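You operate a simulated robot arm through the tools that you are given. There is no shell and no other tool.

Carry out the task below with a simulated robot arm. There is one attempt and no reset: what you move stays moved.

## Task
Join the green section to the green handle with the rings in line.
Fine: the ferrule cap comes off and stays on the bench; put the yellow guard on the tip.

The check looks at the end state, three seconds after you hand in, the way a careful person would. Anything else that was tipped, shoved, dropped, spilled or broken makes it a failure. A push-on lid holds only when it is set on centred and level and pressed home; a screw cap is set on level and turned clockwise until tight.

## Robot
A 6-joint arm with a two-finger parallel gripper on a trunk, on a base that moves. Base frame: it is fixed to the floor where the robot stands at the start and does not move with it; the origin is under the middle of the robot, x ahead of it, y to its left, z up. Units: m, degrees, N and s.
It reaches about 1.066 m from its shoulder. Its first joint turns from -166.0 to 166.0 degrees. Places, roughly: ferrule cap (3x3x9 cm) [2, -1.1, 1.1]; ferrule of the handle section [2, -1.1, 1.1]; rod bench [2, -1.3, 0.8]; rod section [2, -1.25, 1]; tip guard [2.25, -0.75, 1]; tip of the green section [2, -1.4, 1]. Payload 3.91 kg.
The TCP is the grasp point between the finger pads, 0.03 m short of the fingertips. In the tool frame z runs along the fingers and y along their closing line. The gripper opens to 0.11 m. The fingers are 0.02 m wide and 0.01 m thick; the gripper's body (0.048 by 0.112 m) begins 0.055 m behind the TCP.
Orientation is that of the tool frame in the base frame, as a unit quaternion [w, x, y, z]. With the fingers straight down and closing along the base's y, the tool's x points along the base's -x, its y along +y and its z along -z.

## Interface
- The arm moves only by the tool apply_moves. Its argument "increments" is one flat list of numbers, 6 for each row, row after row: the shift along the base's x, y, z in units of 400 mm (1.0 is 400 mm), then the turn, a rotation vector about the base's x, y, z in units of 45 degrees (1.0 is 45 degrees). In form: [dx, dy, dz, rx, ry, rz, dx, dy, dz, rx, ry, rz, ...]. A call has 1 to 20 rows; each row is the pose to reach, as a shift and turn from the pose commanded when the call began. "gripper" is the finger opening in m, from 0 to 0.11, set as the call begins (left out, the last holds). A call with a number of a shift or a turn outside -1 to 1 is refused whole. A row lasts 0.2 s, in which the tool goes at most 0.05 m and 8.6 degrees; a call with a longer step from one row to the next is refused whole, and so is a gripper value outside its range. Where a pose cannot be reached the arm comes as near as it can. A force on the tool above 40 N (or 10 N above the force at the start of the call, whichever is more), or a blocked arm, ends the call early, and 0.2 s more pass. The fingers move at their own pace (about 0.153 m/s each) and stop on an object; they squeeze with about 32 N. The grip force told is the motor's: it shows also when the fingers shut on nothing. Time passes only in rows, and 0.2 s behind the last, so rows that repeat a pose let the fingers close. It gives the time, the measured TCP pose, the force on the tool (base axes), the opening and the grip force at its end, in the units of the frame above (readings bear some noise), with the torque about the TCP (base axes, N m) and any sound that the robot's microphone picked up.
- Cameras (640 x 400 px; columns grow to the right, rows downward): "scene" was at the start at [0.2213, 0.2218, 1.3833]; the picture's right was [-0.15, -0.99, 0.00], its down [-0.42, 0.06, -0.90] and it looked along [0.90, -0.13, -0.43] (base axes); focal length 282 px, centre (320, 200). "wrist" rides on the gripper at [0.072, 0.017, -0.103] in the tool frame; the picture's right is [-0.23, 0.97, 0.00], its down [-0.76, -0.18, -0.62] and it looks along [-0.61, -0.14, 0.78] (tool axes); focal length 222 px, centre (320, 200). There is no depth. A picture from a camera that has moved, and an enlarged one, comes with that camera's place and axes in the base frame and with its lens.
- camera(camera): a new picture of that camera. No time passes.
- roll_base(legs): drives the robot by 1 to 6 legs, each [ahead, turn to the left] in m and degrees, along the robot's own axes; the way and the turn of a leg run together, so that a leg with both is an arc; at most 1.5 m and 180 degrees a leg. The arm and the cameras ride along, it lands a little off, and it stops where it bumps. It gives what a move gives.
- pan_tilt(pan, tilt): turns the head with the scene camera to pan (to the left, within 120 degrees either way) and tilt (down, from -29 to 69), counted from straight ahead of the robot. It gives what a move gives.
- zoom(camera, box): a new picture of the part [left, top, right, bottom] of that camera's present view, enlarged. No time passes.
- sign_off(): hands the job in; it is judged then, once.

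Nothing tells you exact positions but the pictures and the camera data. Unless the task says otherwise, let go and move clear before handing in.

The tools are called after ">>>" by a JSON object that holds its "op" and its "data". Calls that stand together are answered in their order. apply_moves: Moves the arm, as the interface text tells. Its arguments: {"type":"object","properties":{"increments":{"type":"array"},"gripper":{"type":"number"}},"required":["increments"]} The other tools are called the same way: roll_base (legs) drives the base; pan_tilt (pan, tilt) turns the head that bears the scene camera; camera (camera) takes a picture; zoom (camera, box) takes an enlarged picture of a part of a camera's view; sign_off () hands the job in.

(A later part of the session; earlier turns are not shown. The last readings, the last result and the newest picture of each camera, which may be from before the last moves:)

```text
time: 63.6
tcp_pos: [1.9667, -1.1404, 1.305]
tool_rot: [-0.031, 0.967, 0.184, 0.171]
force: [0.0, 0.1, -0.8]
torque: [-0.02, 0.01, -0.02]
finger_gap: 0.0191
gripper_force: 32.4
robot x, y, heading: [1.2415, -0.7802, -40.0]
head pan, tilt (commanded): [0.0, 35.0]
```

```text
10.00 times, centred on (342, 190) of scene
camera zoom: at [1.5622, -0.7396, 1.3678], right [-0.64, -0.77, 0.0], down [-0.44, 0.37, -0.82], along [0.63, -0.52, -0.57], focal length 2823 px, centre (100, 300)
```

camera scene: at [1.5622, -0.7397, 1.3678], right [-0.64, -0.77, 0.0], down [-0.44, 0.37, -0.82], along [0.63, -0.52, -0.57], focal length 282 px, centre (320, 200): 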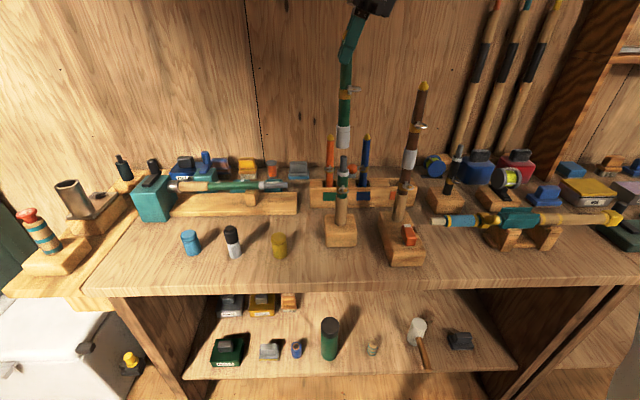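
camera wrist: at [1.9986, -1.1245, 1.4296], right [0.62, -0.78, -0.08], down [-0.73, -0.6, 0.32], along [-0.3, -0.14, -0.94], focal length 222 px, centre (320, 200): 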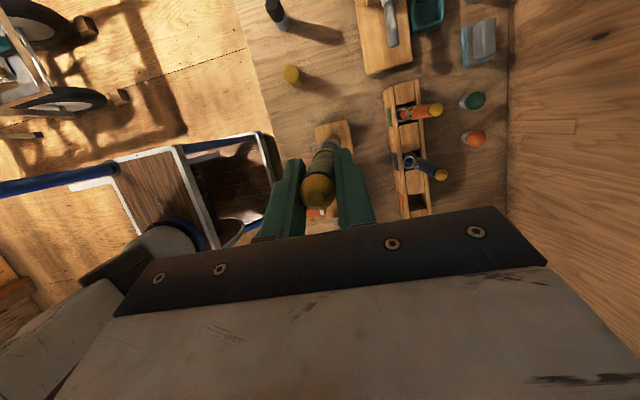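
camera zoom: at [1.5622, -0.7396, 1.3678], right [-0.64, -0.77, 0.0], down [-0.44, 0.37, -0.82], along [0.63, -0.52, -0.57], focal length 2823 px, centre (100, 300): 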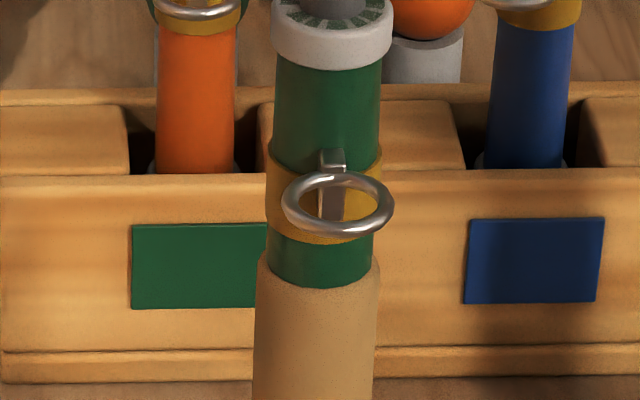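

The two rings now match within about 1°. The section sits about 3.7 mm left of the spigot axis, so I'll check the wrist view and then correct.

>>> {"op": "camera", "data": {"camera": "wrist"}}

>>> {"op": "zoom", "data": {"camera": "wrist", "box": [270, 110, 380, 230]}}

```text
taken
camera wrist: at [2.0029, -1.1437, 1.4284], right [0.16, -0.98, -0.08], down [-0.93, -0.18, 0.33], along [-0.33, 0.02, -0.94], focal length 222 px, centre (320, 200)
```

wrist: 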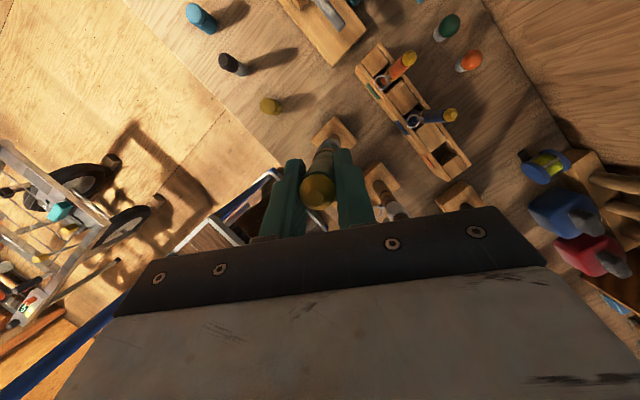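

```text
3.33 times, centred on (325, 170) of wrist
camera zoom: at [2.0029, -1.1437, 1.4284], right [0.16, -0.98, -0.08], down [-0.93, -0.18, 0.33], along [-0.33, 0.02, -0.94], focal length 740 px, centre (303, 300)
```

zoom: 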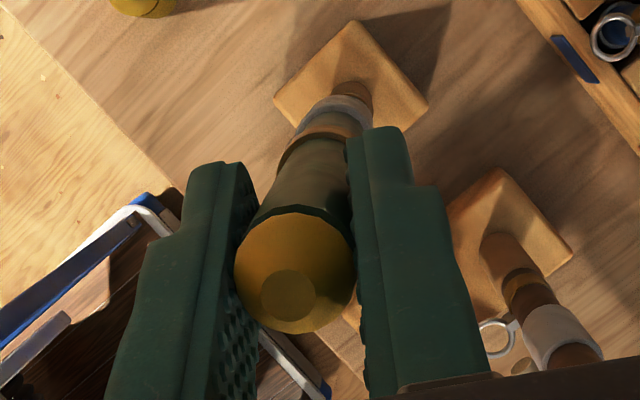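

>>> {"op": "zoom", "data": {"camera": "wrist", "box": [304, 110, 360, 145]}}

```text
11.43 times, centred on (332, 128) of wrist
camera zoom: at [2.0029, -1.1437, 1.4284], right [0.16, -0.98, -0.08], down [-0.93, -0.18, 0.33], along [-0.33, 0.02, -0.94], focal length 2538 px, centre (183, 1029)
```

zoom: 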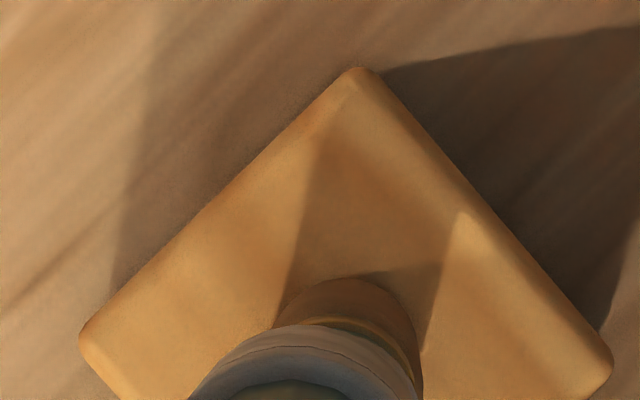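

Both views agree that the section must shift about 2.6 mm in -x and 2.6 mm in -y. I'll correct that plus the last 0.7° and lower to just above the spigot.

>>> {"op": "apply_moves", "data": {"increments": [-0.0065, -0.0065, 0, 0, 0, -0.0156, -0.0065, -0.0065, -0.02, 0, 0, -0.0156, -0.0065, -0.0065, -0.04, 0, 0, -0.0156, -0.0065, -0.0065, -0.04, 0, 0, -0.0156]}}

>>> {"op": "zoom", "data": {"camera": "scene", "box": [318, 130, 366, 160]}}

>>> {"op": "zoom", "data": {"camera": "scene", "box": [302, 75, 382, 210]}}

>>> {"op": "zoom", "data": {"camera": "wrist", "box": [304, 110, 360, 145]}}

```text
time: 64.7
tcp_pos: [1.9638, -1.1425, 1.2906]
tool_rot: [-0.032, 0.968, 0.179, 0.172]
force: [0.5, -0.6, -0.2]
torque: [0.0, -0.02, -0.01]
finger_gap: 0.0191
gripper_force: 31.7
robot x, y, heading: [1.2426, -0.7806, -39.4]
head pan, tilt (commanded): [0.0, 35.0]
```

```text
13.33 times, centred on (342, 145) of scene
camera zoom: at [1.5622, -0.7396, 1.3678], right [-0.64, -0.77, 0.0], down [-0.44, 0.37, -0.82], along [0.63, -0.52, -0.57], focal length 3764 px, centre (27, 933)
```

zoom: 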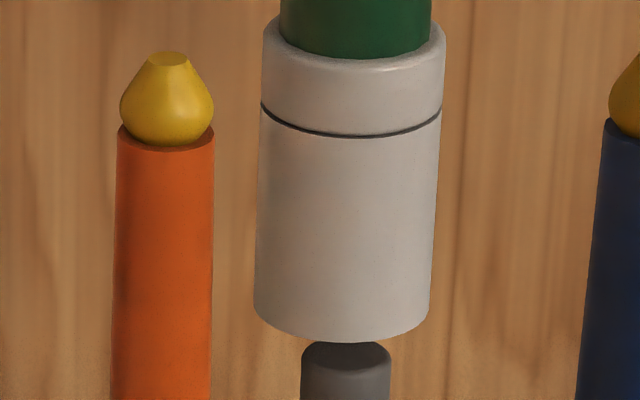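

```text
2.96 times, centred on (342, 142) of scene
camera zoom: at [1.5622, -0.7396, 1.3678], right [-0.64, -0.77, 0.0], down [-0.44, 0.37, -0.82], along [0.63, -0.52, -0.57], focal length 836 px, centre (255, 370)
```

zoom: 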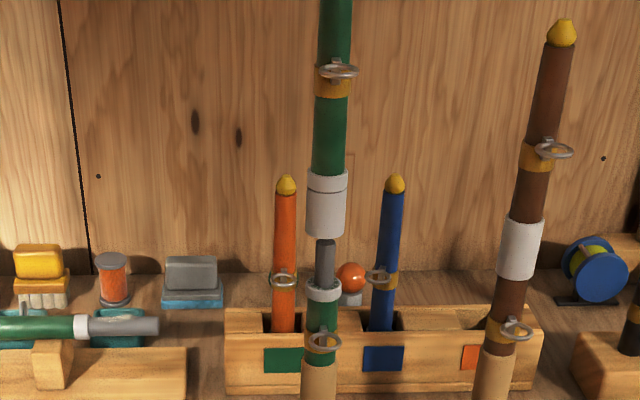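

```text
11.43 times, centred on (332, 128) of wrist
camera zoom: at [2.0006, -1.1463, 1.4126], right [0.15, -0.99, -0.08], down [-0.93, -0.17, 0.33], along [-0.33, 0.02, -0.94], focal length 2538 px, centre (183, 1029)
```

zoom: 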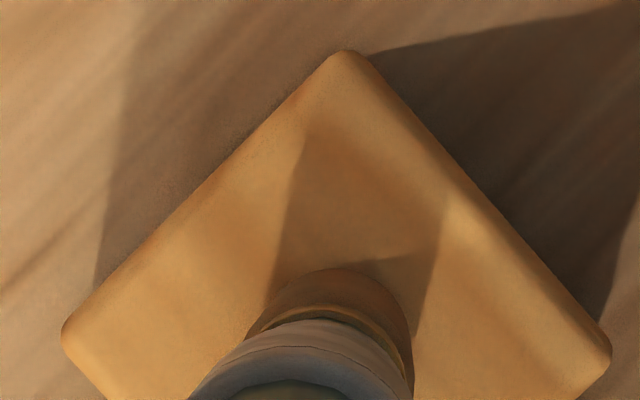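

There's still about 1 mm to the right to correct. I'll apply that and lower gently onto the spigot, watching the force.

>>> {"op": "apply_moves", "data": {"increments": [-0.002, -0.0023, 0, 0, 0, 0, -0.002, -0.0023, -0.006, 0, 0, 0, -0.002, -0.0023, -0.012, 0, 0, 0, -0.002, -0.0023, -0.018, 0, 0, 0, -0.002, -0.0023, -0.022, 0, 0, 0]}}

>>> {"op": "zoom", "data": {"camera": "scene", "box": [318, 130, 366, 160]}}

```text
time: 65.8
tcp_pos: [1.9634, -1.1435, 1.2809]
tool_rot: [-0.031, 0.968, 0.179, 0.171]
force: [-0.4, 0.0, -1.6]
torque: [0.03, -0.04, -0.03]
finger_gap: 0.0191
gripper_force: 32.4
robot x, y, heading: [1.2462, -0.7821, -39.5]
head pan, tilt (commanded): [0.0, 35.0]
```

```text
13.33 times, centred on (342, 145) of scene
camera zoom: at [1.5622, -0.7396, 1.3678], right [-0.64, -0.77, 0.0], down [-0.44, 0.37, -0.82], along [0.63, -0.52, -0.57], focal length 3764 px, centre (27, 933)
```

zoom: 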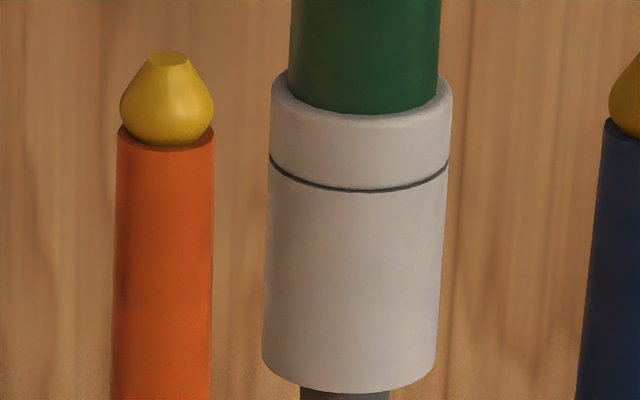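

Sideways alignment is now within 0.3 mm, with no contact yet. I'll continue down in small steps.

>>> {"op": "apply_moves", "data": {"increments": [0, 0, -0.005, 0, 0, 0, 0, 0, -0.01, 0, 0, 0, 0, 0, -0.015, 0, 0, 0, 0, 0, -0.02, 0, 0, 0]}}

>>> {"op": "zoom", "data": {"camera": "scene", "box": [318, 135, 366, 165]}}

```text
time: 66.8
tcp_pos: [1.9632, -1.1432, 1.2733]
tool_rot: [-0.031, 0.968, 0.179, 0.171]
force: [-0.8, -0.3, -1.0]
torque: [0.0, 0.0, 0.0]
finger_gap: 0.0191
gripper_force: 31.5
robot x, y, heading: [1.2448, -0.782, -39.6]
head pan, tilt (commanded): [0.0, 35.0]
```

```text
13.33 times, centred on (342, 150) of scene
camera zoom: at [1.5622, -0.7396, 1.3679], right [-0.64, -0.77, 0.0], down [-0.44, 0.37, -0.82], along [0.63, -0.52, -0.57], focal length 3764 px, centre (27, 867)
```

zoom: 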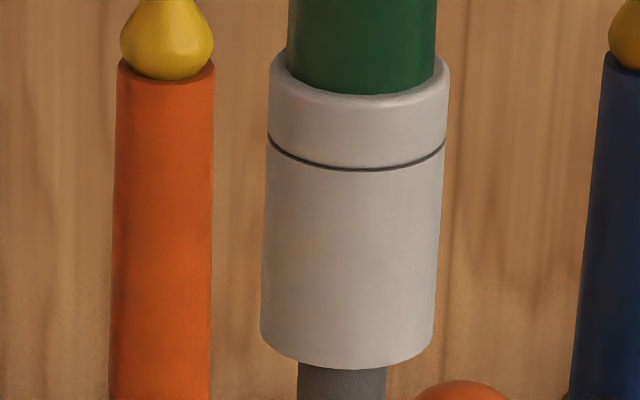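

The ferrule is now slipping over the spigot with no force. I'll continue.

>>> {"op": "apply_moves", "data": {"increments": [0.0005, 0.0005, -0.008, 0, 0, 0, 0.0005, 0.0005, -0.016, 0, 0, 0, 0.0005, 0.0005, -0.024, 0, 0, 0, 0.0005, 0.0005, -0.03, 0, 0, 0]}}

>>> {"op": "zoom", "data": {"camera": "scene", "box": [318, 140, 366, 170]}}

```text
time: 67.8
tcp_pos: [1.9638, -1.1426, 1.2609]
tool_rot: [-0.032, 0.968, 0.178, 0.171]
force: [-2.2, 1.4, 0.3]
torque: [0.29, 0.35, 0.0]
finger_gap: 0.019
gripper_force: 32.3
robot x, y, heading: [1.2449, -0.7814, -39.5]
head pan, tilt (commanded): [0.0, 35.0]
```

```text
13.33 times, centred on (342, 155) of scene
camera zoom: at [1.562, -0.7395, 1.3679], right [-0.64, -0.77, 0.0], down [-0.44, 0.37, -0.82], along [0.63, -0.52, -0.57], focal length 3764 px, centre (27, 800)
```

zoom: 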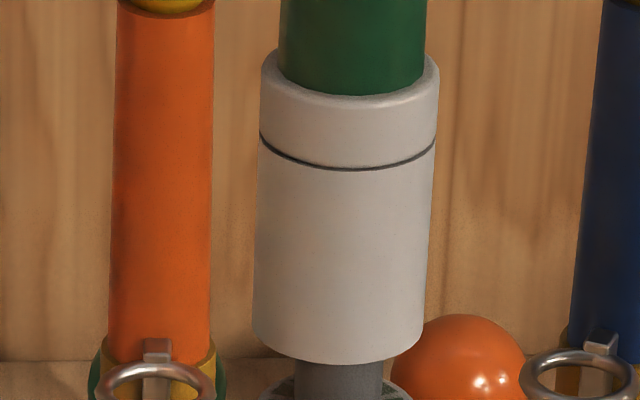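

There's a light side contact of about 2.6 N toward me. I'll shift 0.5 mm toward me and continue down.

>>> {"op": "apply_moves", "data": {"increments": [-0.0012, 0.001, 0, 0, 0, 0, -0.0012, 0.001, -0.006, 0, 0, 0, -0.0012, 0.001, -0.012, 0, 0, 0, -0.0012, 0.001, -0.018, 0, 0, 0]}}

>>> {"op": "zoom", "data": {"camera": "scene", "box": [318, 145, 366, 175]}}

```text
time: 68.8
tcp_pos: [1.9642, -1.142, 1.2548]
tool_rot: [-0.03, 0.968, 0.178, 0.171]
force: [0.1, 0.2, -0.5]
torque: [0.01, -0.05, -0.01]
finger_gap: 0.0193
gripper_force: 31.8
robot x, y, heading: [1.2456, -0.7809, -39.4]
head pan, tilt (commanded): [0.0, 35.0]
```

```text
13.33 times, centred on (342, 160) of scene
camera zoom: at [1.5622, -0.7396, 1.3678], right [-0.64, -0.77, 0.0], down [-0.44, 0.37, -0.82], along [0.63, -0.52, -0.57], focal length 3764 px, centre (27, 733)
```

zoom: 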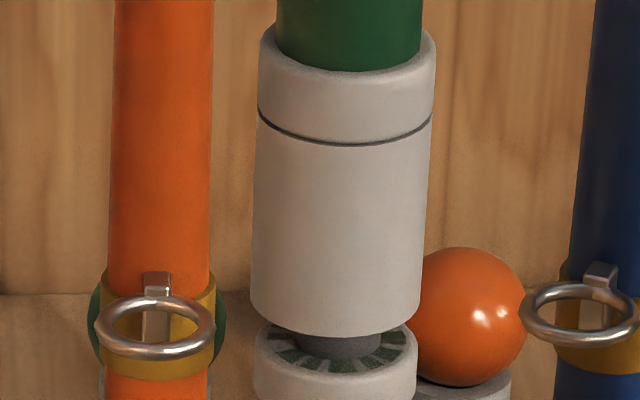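

No force, and about 7 mm remain to the toothed collar. Before seating it I'll compare the two rings once more.

>>> {"op": "zoom", "data": {"camera": "scene", "box": [310, 85, 374, 125]}}

>>> {"op": "zoom", "data": {"camera": "scene", "box": [310, 170, 374, 210]}}

```text
10.00 times, centred on (342, 105) of scene
camera zoom: at [1.5622, -0.7396, 1.3678], right [-0.64, -0.77, 0.0], down [-0.44, 0.37, -0.82], along [0.63, -0.52, -0.57], focal length 2823 px, centre (100, 1150)
```

zoom: 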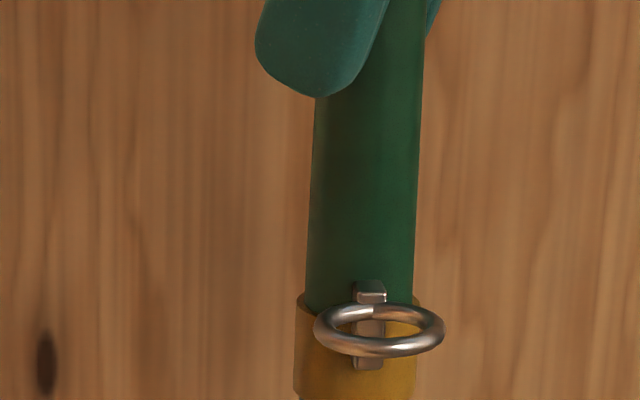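

```text
10.00 times, centred on (342, 190) of scene
camera zoom: at [1.5622, -0.7396, 1.3678], right [-0.64, -0.77, 0.0], down [-0.44, 0.37, -0.82], along [0.63, -0.52, -0.57], focal length 2823 px, centre (100, 300)
```

zoom: 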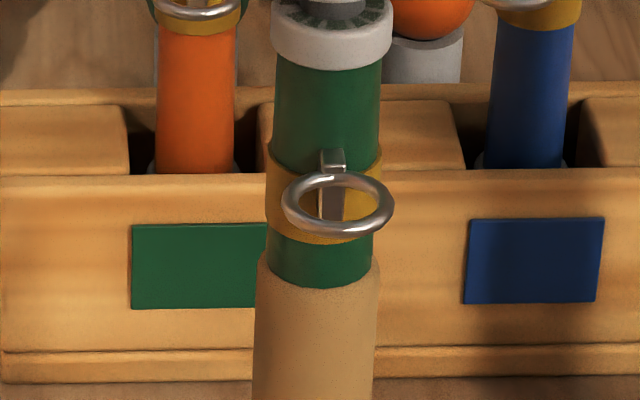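

The rings match within about 1.5°. I'll trim by 1° and lower the rest of the way onto the collar.

>>> {"op": "apply_moves", "data": {"increments": [0, 0, 0, 0, 0, -0.022, 0, 0, -0.004, 0, 0, -0.022, 0, 0, -0.008, 0, 0, -0.022, 0, 0, -0.012, 0, 0, -0.022]}}

>>> {"op": "zoom", "data": {"camera": "scene", "box": [318, 145, 366, 175]}}

```text
time: 69.8
tcp_pos: [1.9644, -1.1421, 1.2483]
tool_rot: [-0.029, 0.97, 0.17, 0.171]
force: [-0.4, -0.1, -0.8]
torque: [0.01, -0.02, 0.01]
finger_gap: 0.0188
gripper_force: 32.3
robot x, y, heading: [1.2407, -0.7847, -39.7]
head pan, tilt (commanded): [0.0, 35.0]
```

```text
13.33 times, centred on (342, 160) of scene
camera zoom: at [1.5622, -0.7396, 1.3679], right [-0.64, -0.77, 0.0], down [-0.44, 0.37, -0.82], along [0.63, -0.52, -0.57], focal length 3764 px, centre (27, 733)
```

zoom: 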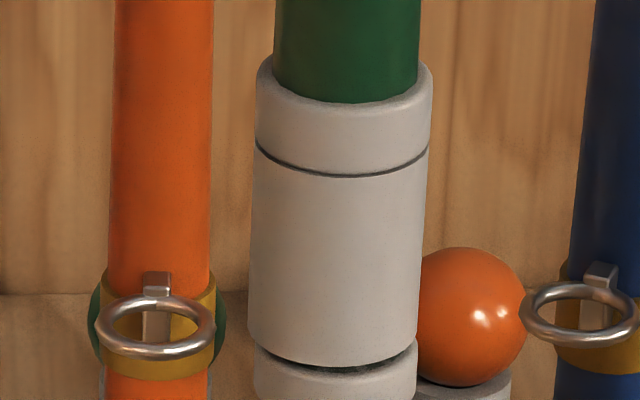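

>>> {"op": "apply_moves", "data": {"increments": [0, 0, -0.0025, 0, 0, 0, 0, 0, -0.005, 0, 0, 0, 0, 0, -0.005, 0, 0, 0]}}

>>> {"op": "zoom", "data": {"camera": "scene", "box": [318, 145, 366, 175]}}

```text
time: 70.7
tcp_pos: [1.9622, -1.1418, 1.2474]
tool_rot: [-0.029, 0.97, 0.17, 0.171]
force: [0.5, -0.9, -0.3]
torque: [0.04, -0.06, -0.01]
finger_gap: 0.019
gripper_force: 31.7
robot x, y, heading: [1.2452, -0.7815, -39.6]
head pan, tilt (commanded): [0.0, 35.0]
```

```text
13.33 times, centred on (342, 160) of scene
camera zoom: at [1.5622, -0.7396, 1.3679], right [-0.64, -0.77, 0.0], down [-0.44, 0.37, -0.82], along [0.63, -0.52, -0.57], focal length 3764 px, centre (27, 733)
```

zoom: 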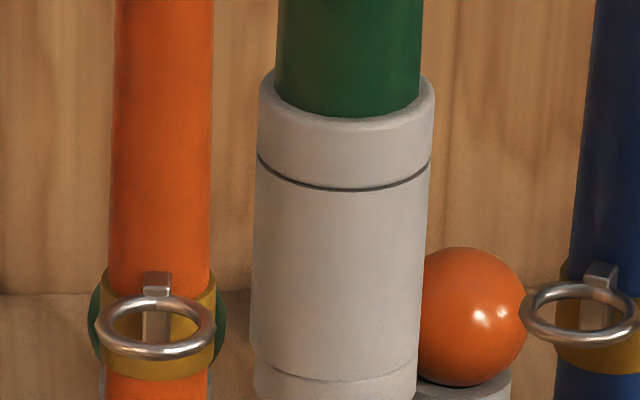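

The ferrule appears to meet the collar. I'll press down gently to be sure it's home.

>>> {"op": "apply_moves", "data": {"increments": [0, 0, -0.0025, 0, 0, 0, 0, 0, -0.005, 0, 0, 0, 0, 0, -0.005, 0, 0, 0]}}

>>> {"op": "zoom", "data": {"camera": "scene", "box": [318, 145, 366, 175]}}

```text
time: 71.5
tcp_pos: [1.9628, -1.1414, 1.2475]
tool_rot: [-0.028, 0.97, 0.17, 0.171]
force: [-3.1, 1.5, 16.5]
torque: [0.21, 0.57, -0.05]
finger_gap: 0.0189
gripper_force: 32.0
robot x, y, heading: [1.2448, -0.7834, -39.5]
head pan, tilt (commanded): [0.0, 35.0]
```

```text
13.33 times, centred on (342, 160) of scene
camera zoom: at [1.5615, -0.7393, 1.368], right [-0.64, -0.77, 0.0], down [-0.44, 0.37, -0.82], along [0.63, -0.52, -0.57], focal length 3764 px, centre (27, 733)
```

zoom: 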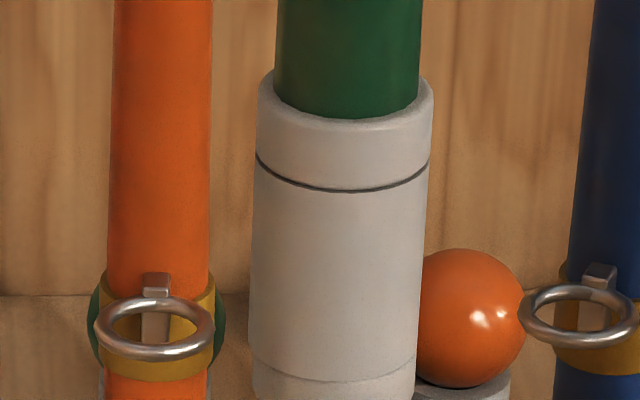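

There's 16 N of contact. I'll compare this joint with the already-joined brown rod to see whether it's fully home.

>>> {"op": "zoom", "data": {"camera": "scene", "box": [380, 110, 444, 210]}}

>>> {"op": "zoom", "data": {"camera": "scene", "box": [310, 110, 374, 210]}}

>>> {"op": "zoom", "data": {"camera": "scene", "box": [326, 160, 358, 180]}}

```text
4.00 times, centred on (412, 160) of scene
camera zoom: at [1.5615, -0.7393, 1.368], right [-0.64, -0.77, 0.0], down [-0.44, 0.37, -0.82], along [0.63, -0.52, -0.57], focal length 1129 px, centre (-48, 360)
```

zoom: 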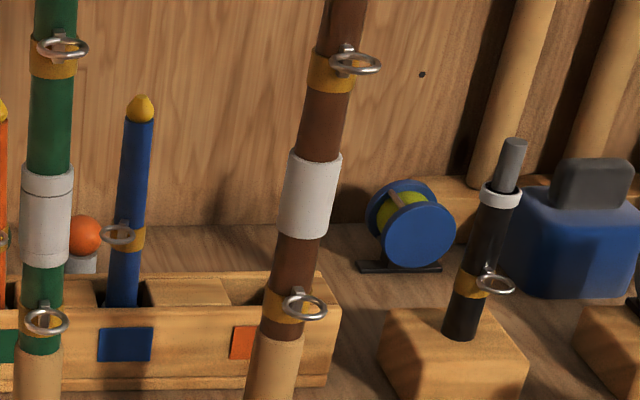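

```text
4.00 times, centred on (342, 160) of scene
camera zoom: at [1.5615, -0.7393, 1.368], right [-0.64, -0.77, 0.0], down [-0.44, 0.37, -0.82], along [0.63, -0.52, -0.57], focal length 1129 px, centre (232, 360)
```

zoom: 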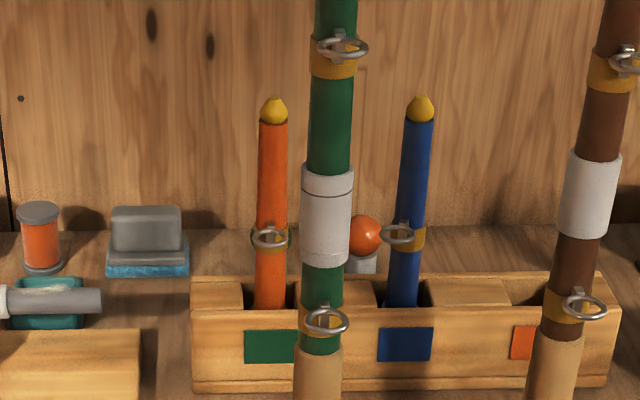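

```text
16.00 times, centred on (342, 170) of scene
camera zoom: at [1.5615, -0.7393, 1.368], right [-0.64, -0.77, 0.0], down [-0.44, 0.37, -0.82], along [0.63, -0.52, -0.57], focal length 4517 px, centre (-32, 680)
```

zoom: 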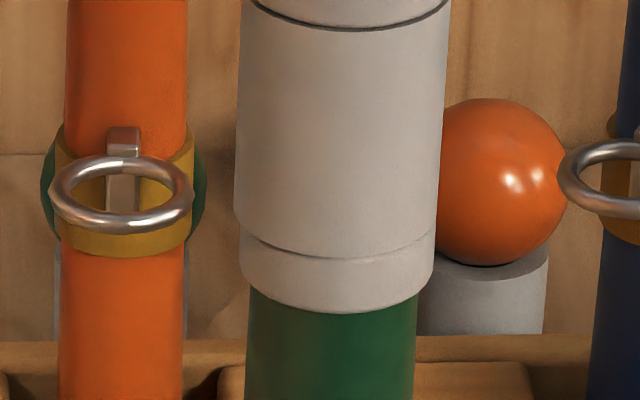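

The seam has closed evenly around. I'll press a little harder to confirm it's home, then compare the rings again.

>>> {"op": "apply_moves", "data": {"increments": [0, 0, -0.002, 0, 0, 0, 0, 0, -0.004, 0, 0, 0, 0, 0, -0.004, 0, 0, 0]}}

>>> {"op": "zoom", "data": {"camera": "scene", "box": [326, 160, 358, 180]}}

>>> {"op": "zoom", "data": {"camera": "scene", "box": [318, 105, 366, 135]}}

>>> {"op": "zoom", "data": {"camera": "scene", "box": [318, 175, 366, 205]}}

```text
time: 72.2
tcp_pos: [1.963, -1.1424, 1.2455]
tool_rot: [-0.029, 0.97, 0.171, 0.172]
force: [-0.1, 2.9, 23.7]
torque: [0.36, -0.09, -0.07]
finger_gap: 0.0191
gripper_force: 32.2
robot x, y, heading: [1.2447, -0.781, -39.6]
head pan, tilt (commanded): [0.0, 35.0]
```

```text
16.00 times, centred on (342, 170) of scene
camera zoom: at [1.5614, -0.7391, 1.368], right [-0.64, -0.77, 0.0], down [-0.44, 0.37, -0.82], along [0.63, -0.52, -0.57], focal length 4517 px, centre (-32, 680)
```

zoom: 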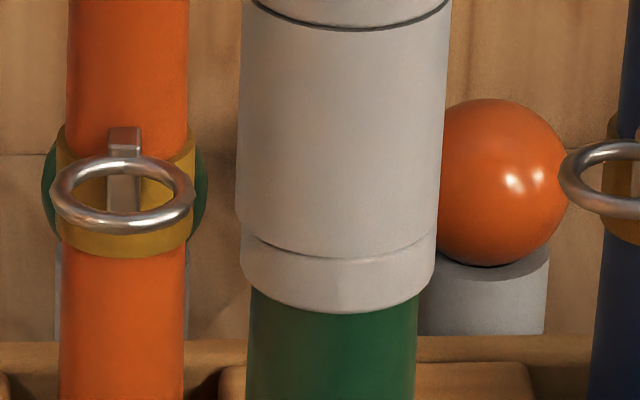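

```text
13.33 times, centred on (342, 120) of scene
camera zoom: at [1.5614, -0.7391, 1.368], right [-0.64, -0.77, 0.0], down [-0.44, 0.37, -0.82], along [0.63, -0.52, -0.57], focal length 3764 px, centre (27, 1267)
```

zoom: 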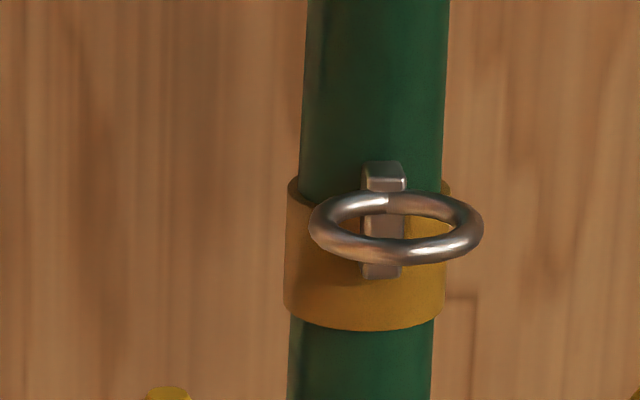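

```text
13.33 times, centred on (342, 190) of scene
camera zoom: at [1.5614, -0.7391, 1.368], right [-0.64, -0.77, 0.0], down [-0.44, 0.37, -0.82], along [0.63, -0.52, -0.57], focal length 3764 px, centre (27, 333)
```

zoom: 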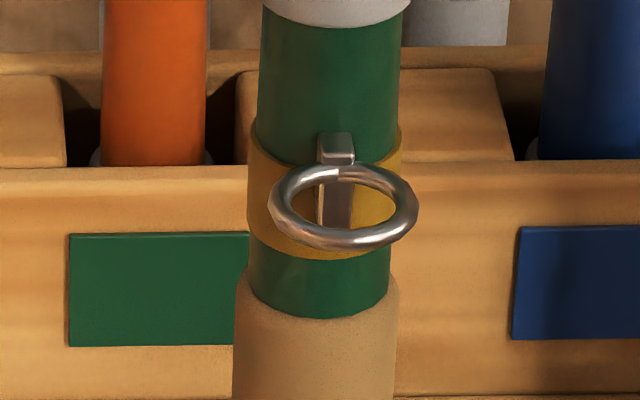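

It's home: pressing at 24 N gives no more travel. The section's ring is still about 1.7° off the handle's, so I'll lift a few millimetres, trim the angle and reseat.

>>> {"op": "apply_moves", "data": {"increments": [0, 0, 0.008, 0, 0, 0, 0, 0, 0.018, 0, 0, 0, 0, 0, 0.018, 0, 0, -0.038, 0, 0, 0.018, 0, 0, -0.038, 0, 0, 0.012, 0, 0, -0.038, 0, 0, 0.007, 0, 0, -0.038, 0, 0, 0.003, 0, 0, -0.038, 0, 0, 0, 0, 0, -0.038, 0, 0, 0, 0, 0, -0.038]}}

>>> {"op": "zoom", "data": {"camera": "scene", "box": [326, 160, 358, 180]}}

>>> {"op": "zoom", "data": {"camera": "scene", "box": [318, 105, 366, 135]}}

>>> {"op": "zoom", "data": {"camera": "scene", "box": [318, 175, 366, 205]}}

```text
time: 74.2
tcp_pos: [1.9635, -1.1425, 1.245]
tool_rot: [-0.026, 0.972, 0.156, 0.172]
force: [-2.3, -1.3, 7.5]
torque: [-0.12, 0.47, 0.0]
finger_gap: 0.0189
gripper_force: 32.6
robot x, y, heading: [1.2467, -0.7783, -39.7]
head pan, tilt (commanded): [0.0, 35.0]
```

```text
16.00 times, centred on (342, 170) of scene
camera zoom: at [1.5618, -0.7396, 1.3679], right [-0.64, -0.77, 0.0], down [-0.44, 0.37, -0.82], along [0.63, -0.52, -0.57], focal length 4517 px, centre (-32, 680)
```

zoom: 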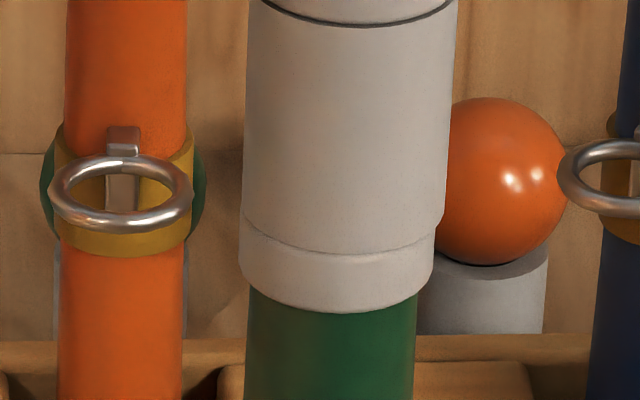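

```text
13.33 times, centred on (342, 120) of scene
camera zoom: at [1.5618, -0.7396, 1.3679], right [-0.64, -0.77, 0.0], down [-0.44, 0.37, -0.82], along [0.63, -0.52, -0.57], focal length 3764 px, centre (27, 1267)
```

zoom: 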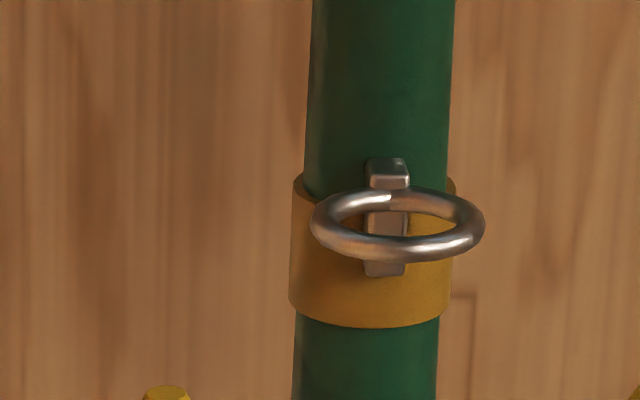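

```text
13.33 times, centred on (342, 190) of scene
camera zoom: at [1.5618, -0.7396, 1.3679], right [-0.64, -0.77, 0.0], down [-0.44, 0.37, -0.82], along [0.63, -0.52, -0.57], focal length 3764 px, centre (27, 333)
```

zoom: 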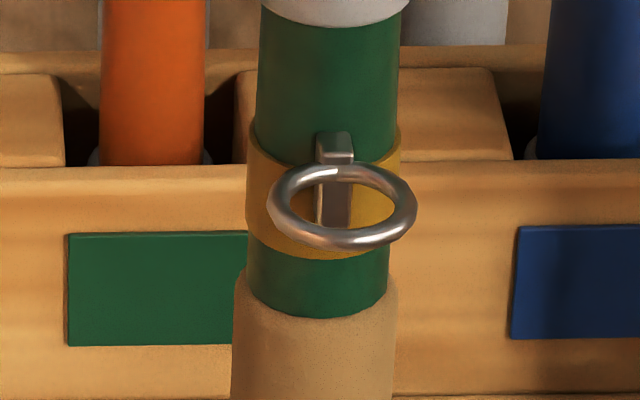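

The rings agree within 1° and the joint is seated. I'll now open the fingers gently and check that the section stays upright.

>>> {"op": "apply_moves", "data": {"increments": [0, 0, 0.001, 0, 0, 0, 0, 0, 0.001, 0, 0, 0, 0, 0, 0.001, 0, 0, 0], "gripper": 0.05}}

>>> {"op": "zoom", "data": {"camera": "scene", "box": [302, 60, 382, 210]}}

>>> {"op": "camera", "data": {"camera": "wrist"}}

```text
time: 75.0
tcp_pos: [1.9641, -1.1431, 1.2449]
tool_rot: [-0.026, 0.972, 0.156, 0.171]
force: [-0.5, 0.3, 0.4]
torque: [-0.03, -0.02, 0.0]
finger_gap: 0.0504
gripper_force: 0.0
robot x, y, heading: [1.2458, -0.7809, -39.7]
head pan, tilt (commanded): [0.0, 35.0]
```

```text
2.67 times, centred on (342, 135) of scene
camera zoom: at [1.5621, -0.7396, 1.3679], right [-0.64, -0.77, 0.0], down [-0.44, 0.37, -0.82], along [0.63, -0.52, -0.57], focal length 753 px, centre (261, 373)
```

zoom: 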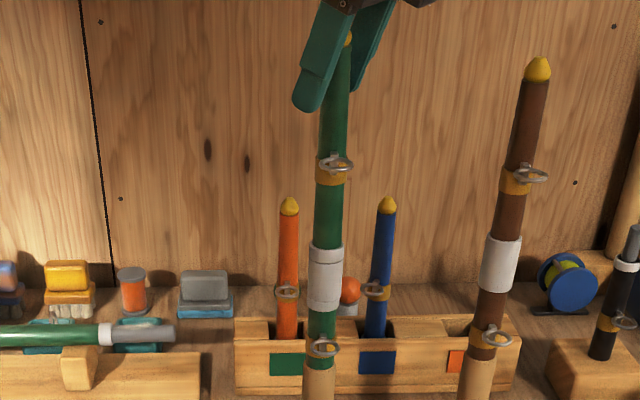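

```text
taken
camera wrist: at [1.9991, -1.1488, 1.3661], right [0.1, -0.99, -0.08], down [-0.94, -0.12, 0.33], along [-0.33, 0.04, -0.94], focal length 222 px, centre (320, 200)
```

wrist: 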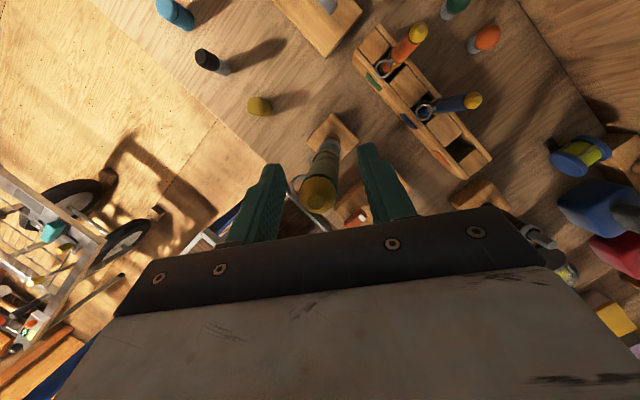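

The section stands on the handle by itself. I'll retreat straight up.

>>> {"op": "apply_moves", "data": {"increments": [0, 0, 0.05, 0, 0, 0, 0, 0, 0.12, 0, 0, 0, 0, 0, 0.2, 0, 0, 0, 0, 0, 0.28, 0, 0, 0, 0, 0, 0.28, 0, 0, 0]}}

>>> {"op": "camera", "data": {"camera": "scene"}}

>>> {"op": "camera", "data": {"camera": "wrist"}}

```text
time: 76.2
tcp_pos: [1.9627, -1.1441, 1.356]
tool_rot: [-0.028, 0.972, 0.155, 0.171]
force: [0.2, 0.7, 0.5]
torque: [0.01, 0.0, 0.01]
finger_gap: 0.0503
gripper_force: 0.0
robot x, y, heading: [1.2426, -0.7801, -39.6]
head pan, tilt (commanded): [0.0, 35.0]
```

```text
taken
camera scene: at [1.5622, -0.7396, 1.3679], right [-0.64, -0.77, 0.0], down [-0.44, 0.37, -0.82], along [0.63, -0.52, -0.57], focal length 282 px, centre (320, 200)
```

scene: 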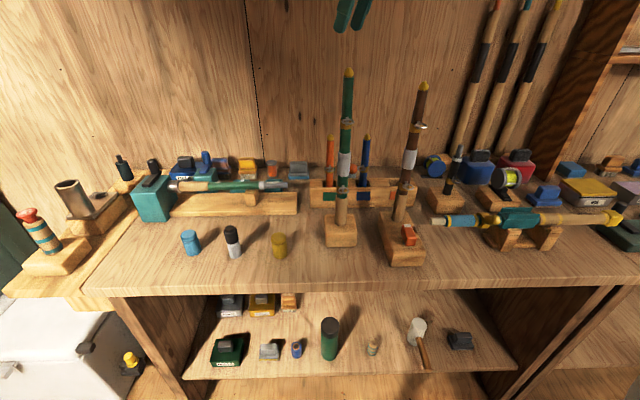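

```text
taken
camera wrist: at [1.9992, -1.1497, 1.478], right [0.1, -0.99, -0.08], down [-0.94, -0.12, 0.33], along [-0.33, 0.04, -0.94], focal length 222 px, centre (320, 200)
```

wrist: 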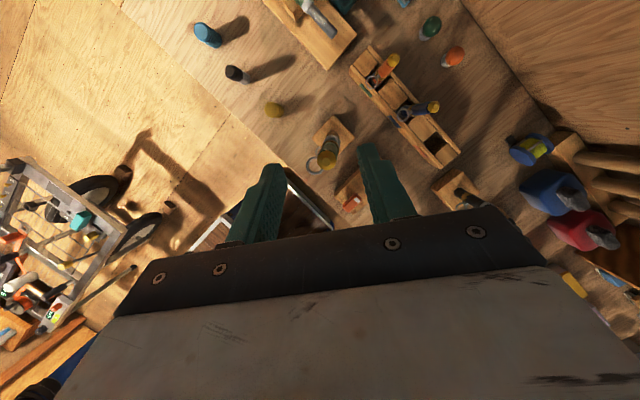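

Joined and standing. I'll check the rings from above and in the scene view.

>>> {"op": "zoom", "data": {"camera": "wrist", "box": [296, 110, 360, 180]}}

>>> {"op": "zoom", "data": {"camera": "scene", "box": [310, 60, 374, 140]}}

>>> {"op": "zoom", "data": {"camera": "scene", "box": [310, 140, 374, 220]}}

>>> {"op": "zoom", "data": {"camera": "scene", "box": [326, 160, 358, 180]}}

```text
5.71 times, centred on (328, 145) of wrist
camera zoom: at [1.9992, -1.1497, 1.478], right [0.1, -0.99, -0.08], down [-0.94, -0.12, 0.33], along [-0.33, 0.04, -0.94], focal length 1269 px, centre (274, 514)
```

zoom: 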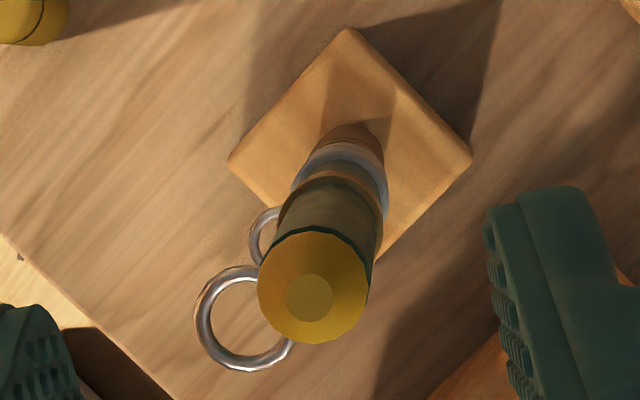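

```text
5.00 times, centred on (342, 100) of scene
camera zoom: at [1.5622, -0.7396, 1.3679], right [-0.64, -0.77, 0.0], down [-0.44, 0.37, -0.82], along [0.63, -0.52, -0.57], focal length 1412 px, centre (210, 700)
```

zoom: 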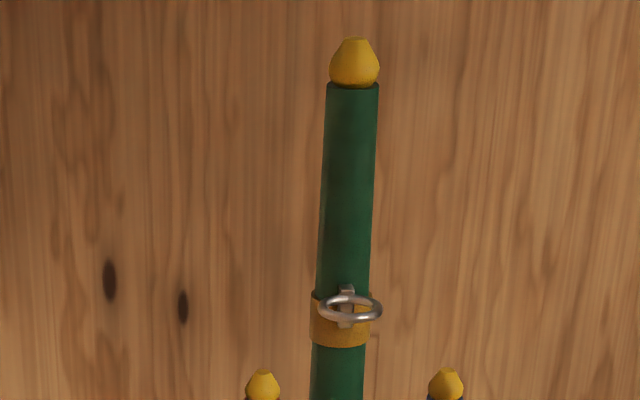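

```text
5.00 times, centred on (342, 180) of scene
camera zoom: at [1.5622, -0.7396, 1.3679], right [-0.64, -0.77, 0.0], down [-0.44, 0.37, -0.82], along [0.63, -0.52, -0.57], focal length 1412 px, centre (210, 300)
```

zoom: 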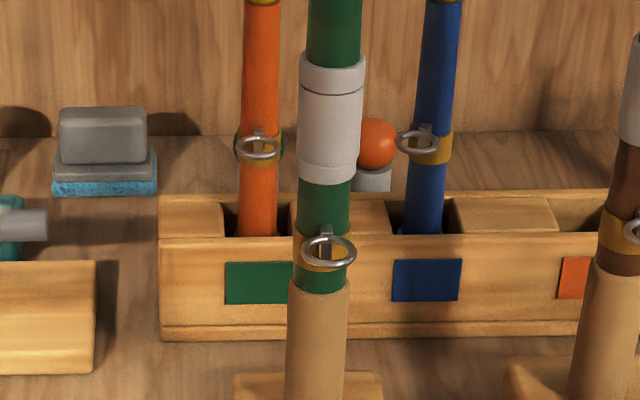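

```text
16.00 times, centred on (342, 170) of scene
camera zoom: at [1.5622, -0.7396, 1.3679], right [-0.64, -0.77, 0.0], down [-0.44, 0.37, -0.82], along [0.63, -0.52, -0.57], focal length 4517 px, centre (-32, 680)
```

zoom: 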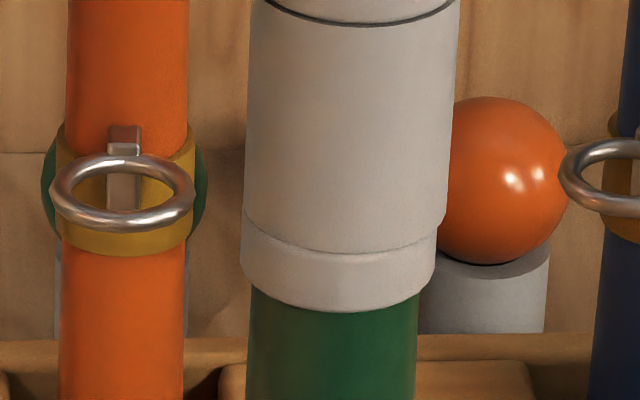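

The joint is closed, and from above the two rings line up one behind the other. Next is the yellow guard at about (2.012, -0.985). I'll move over it while bringing the tool back to vertical.

>>> {"op": "apply_moves", "data": {"increments": [0.031, 0.1, 0, -0.035, 0.1064, 0, 0.062, 0.2, 0, -0.07, 0.2128, 0, 0.093, 0.3, 0, -0.105, 0.3192, 0, 0.124, 0.3985, 0, -0.1398, 0.4256, 0, 0.124, 0.3985, 0, -0.1398, 0.4256, 0]}}

>>> {"op": "apply_moves", "data": {"increments": [0, 0, -0.02, 0, 0, 0.188, 0, 0, -0.04, 0, 0, 0.376, 0, 0, -0.06, 0, 0, 0.564, 0, 0, -0.08, 0, 0, 0.752, 0, 0, -0.1, 0, 0, 0.9, 0, 0, -0.1, 0, 0, 0.9]}}

>>> {"op": "apply_moves", "data": {"increments": [0, 0, -0.02, 0, 0, 0.188, 0, 0, -0.04, 0, 0, 0.376, 0, 0, -0.06, 0, 0, 0.564, 0, 0, -0.08, 0, 0, 0.752, 0, 0, -0.1, 0, 0, 0.9, 0, 0, -0.1, 0, 0, 0.9]}}

>>> {"op": "apply_moves", "data": {"increments": [0, 0, -0.02, 0, 0, 0.188, 0, 0, -0.04, 0, 0, 0.376, 0, 0, -0.06, 0, 0, 0.564, 0, 0, -0.08, 0, 0, 0.752, 0, 0, -0.1, 0, 0, 0.9, 0, 0, -0.1, 0, 0, 0.9]}}

>>> {"op": "camera", "data": {"camera": "wrist"}}

>>> {"op": "camera", "data": {"camera": "scene"}}

```text
time: 77.5
tcp_pos: [2.0101, -0.981, 1.3539]
tool_rot: [0.001, 0.987, 0.158, -0.002]
force: [-0.1, -0.4, 0.6]
torque: [0.03, 0.0, -0.01]
finger_gap: 0.0499
gripper_force: 0.0
robot x, y, heading: [1.2441, -0.7836, -39.2]
head pan, tilt (commanded): [0.0, 35.0]
```

```text
time: 78.8
tcp_pos: [2.0118, -0.9819, 1.3143]
tool_rot: [0.001, 0.872, 0.49, -0.002]
force: [0.9, 0.5, 1.0]
torque: [-0.03, -0.01, -0.01]
finger_gap: 0.0501
gripper_force: 0.0
robot x, y, heading: [1.2457, -0.7841, -39.5]
head pan, tilt (commanded): [0.0, 35.0]
```

```text
time: 80.2
tcp_pos: [2.0118, -0.9842, 1.2754]
tool_rot: [0.002, 0.647, 0.762, 0.0]
force: [0.3, 0.9, -0.3]
torque: [0.04, 0.0, 0.01]
finger_gap: 0.0502
gripper_force: 0.0
robot x, y, heading: [1.2434, -0.7816, -39.9]
head pan, tilt (commanded): [0.0, 35.0]
```

```text
time: 81.7
tcp_pos: [2.0136, -0.9835, 1.2349]
tool_rot: [0.002, 0.343, 0.939, 0.0]
force: [0.6, 0.6, -0.3]
torque: [-0.01, -0.05, 0.02]
finger_gap: 0.05
gripper_force: 0.0
robot x, y, heading: [1.2421, -0.7815, -39.6]
head pan, tilt (commanded): [0.0, 35.0]
```

```text
taken
camera wrist: at [1.9683, -0.9238, 1.3392], right [0.8, 0.6, 0.0], down [0.47, -0.63, 0.63], along [0.37, -0.5, -0.78], focal length 222 px, centre (320, 200)
```

wrist: 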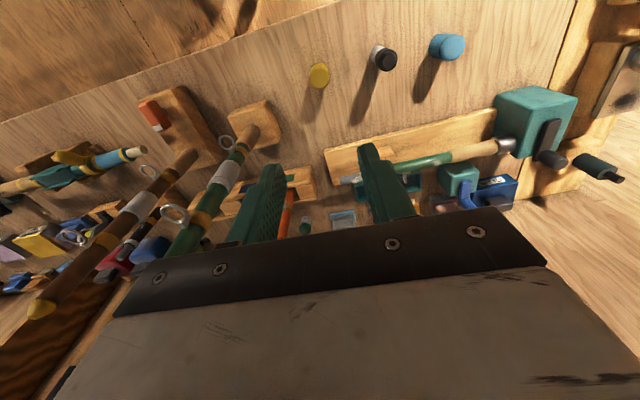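

```text
taken
camera scene: at [1.5622, -0.7396, 1.3678], right [-0.64, -0.77, 0.0], down [-0.44, 0.37, -0.82], along [0.63, -0.52, -0.57], focal length 282 px, centre (320, 200)
```

scene: 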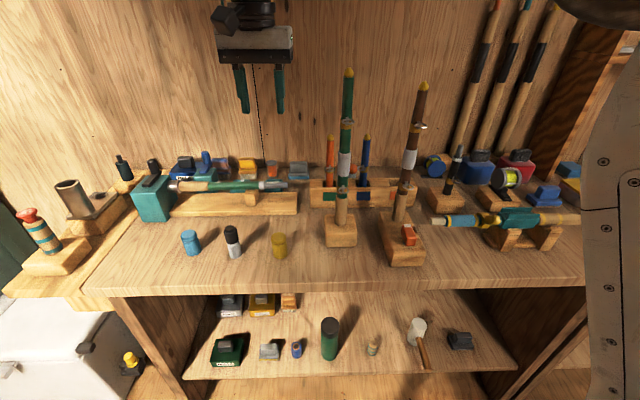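

The tool is vertical above the guard area. I'll zoom on the guard for exact centring.

>>> {"op": "zoom", "data": {"camera": "wrist", "box": [290, 45, 350, 105]}}

>>> {"op": "zoom", "data": {"camera": "scene", "box": [248, 225, 312, 265]}}

```text
6.67 times, centred on (320, 75) of wrist
camera zoom: at [1.9683, -0.9238, 1.3392], right [0.8, 0.6, 0.0], down [0.47, -0.63, 0.63], along [0.37, -0.5, -0.78], focal length 1481 px, centre (320, 1033)
```

zoom: 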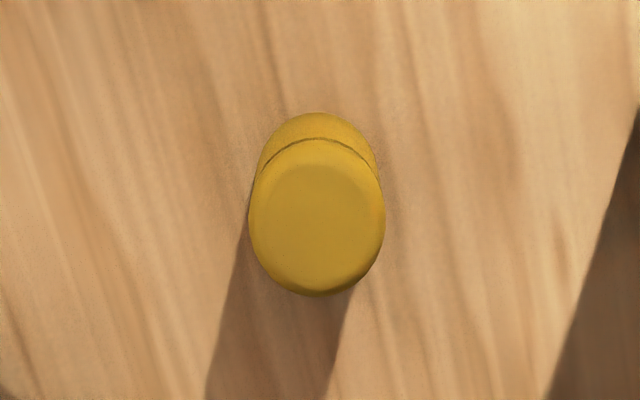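

```text
10.00 times, centred on (280, 245) of scene
camera zoom: at [1.5622, -0.7396, 1.3678], right [-0.64, -0.77, 0.0], down [-0.44, 0.37, -0.82], along [0.63, -0.52, -0.57], focal length 2823 px, centre (720, -250)
```

zoom: 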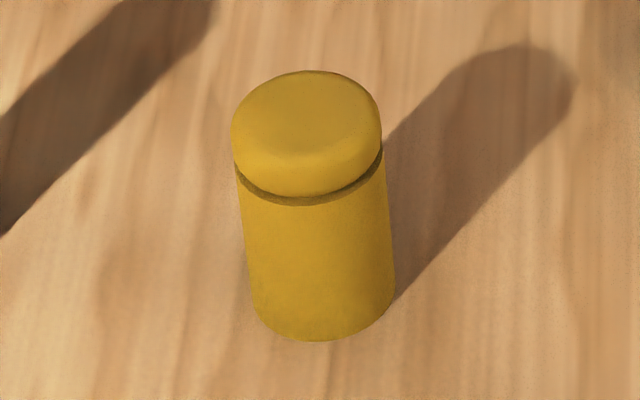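

The guard is at about (2.0145, -0.9845), so I'm nearly centred. I'll descend to just above it and check.

>>> {"op": "apply_moves", "data": {"increments": [0.004, -0.003, -0.115, 0, 0, 0, 0.004, -0.003, -0.23, 0, 0, 0, 0.004, -0.003, -0.345, 0, 0, 0, 0.004, -0.003, -0.46, 0, 0, 0, 0.004, -0.003, -0.575, 0, 0, 0, 0.004, -0.003, -0.6875, 0, 0, 0, 0.004, -0.003, -0.6875, 0, 0, 0], "gripper": 0.065}}

>>> {"op": "camera", "data": {"camera": "wrist"}}

>>> {"op": "zoom", "data": {"camera": "scene", "box": [200, 180, 328, 260]}}

```text
time: 83.2
tcp_pos: [2.0124, -0.9866, 0.9624]
tool_rot: [0.001, 0.344, 0.939, 0.0]
force: [1.2, 0.2, -0.7]
torque: [0.02, -0.01, -0.02]
finger_gap: 0.0651
gripper_force: 0.1
robot x, y, heading: [1.2441, -0.7824, -39.6]
head pan, tilt (commanded): [0.0, 35.0]
```

```text
taken
camera wrist: at [1.9682, -0.9269, 1.0659], right [0.8, 0.6, 0.0], down [0.46, -0.63, 0.62], along [0.37, -0.5, -0.78], focal length 222 px, centre (320, 200)
```

wrist: 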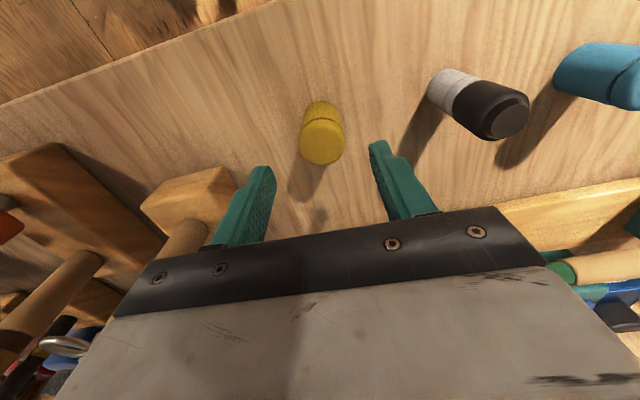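

```text
5.00 times, centred on (264, 220) of scene
camera zoom: at [1.5621, -0.7395, 1.3679], right [-0.64, -0.77, 0.0], down [-0.44, 0.37, -0.82], along [0.63, -0.52, -0.57], focal length 1412 px, centre (600, 100)
```

zoom: 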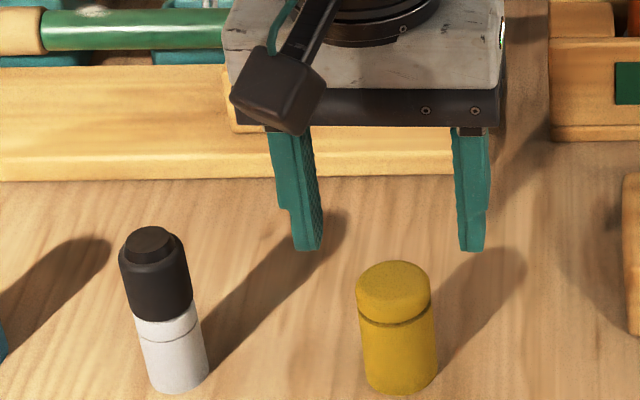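

>>> {"op": "zoom", "data": {"camera": "wrist", "box": [230, 80, 430, 220]}}

```text
2.86 times, centred on (330, 150) of wrist
camera zoom: at [1.9682, -0.9269, 1.0659], right [0.8, 0.6, 0.0], down [0.46, -0.63, 0.62], along [0.37, -0.5, -0.78], focal length 635 px, centre (291, 343)
```

zoom: 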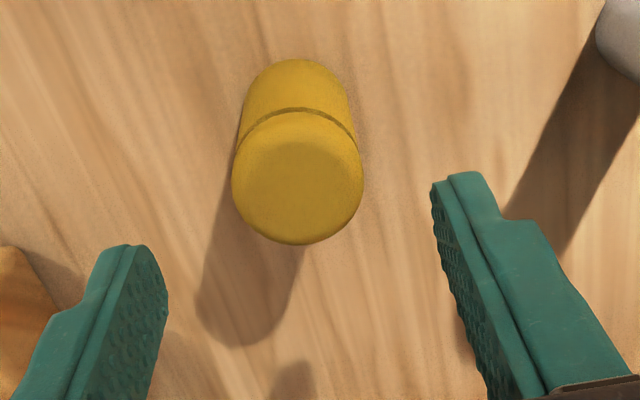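

The guard is about 3 mm further forward. I'll correct that, lower around it and close.

>>> {"op": "apply_moves", "data": {"increments": [0.0058, -0.0048, -0.06, 0, 0, 0, 0.0058, -0.0048, -0.12, 0, 0, 0, 0.0058, -0.0048, -0.175, 0, 0, 0, 0.0058, -0.0048, -0.175, 0, 0, 0]}}

>>> {"op": "zoom", "data": {"camera": "scene", "box": [232, 200, 328, 260]}}

```text
time: 84.2
tcp_pos: [2.016, -0.9858, 0.8904]
tool_rot: [0.002, 0.344, 0.939, 0.001]
force: [0.2, 0.5, 0.0]
torque: [0.0, -0.01, 0.01]
finger_gap: 0.065
gripper_force: 0.0
robot x, y, heading: [1.2445, -0.7854, -39.6]
head pan, tilt (commanded): [0.0, 35.0]
```

```text
6.67 times, centred on (280, 230) of scene
camera zoom: at [1.5622, -0.7396, 1.3678], right [-0.64, -0.77, 0.0], down [-0.44, 0.37, -0.82], along [0.63, -0.52, -0.57], focal length 1882 px, centre (587, 0)
```

zoom: 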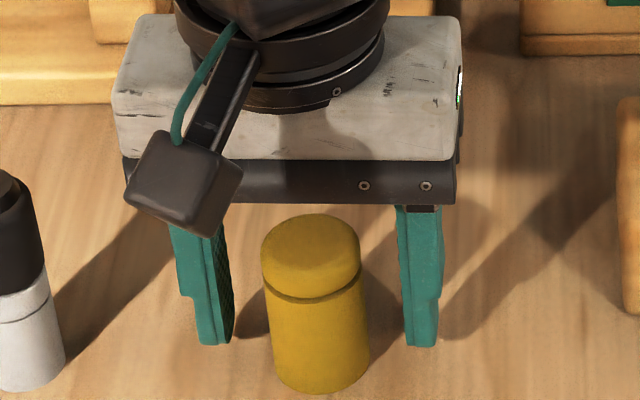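

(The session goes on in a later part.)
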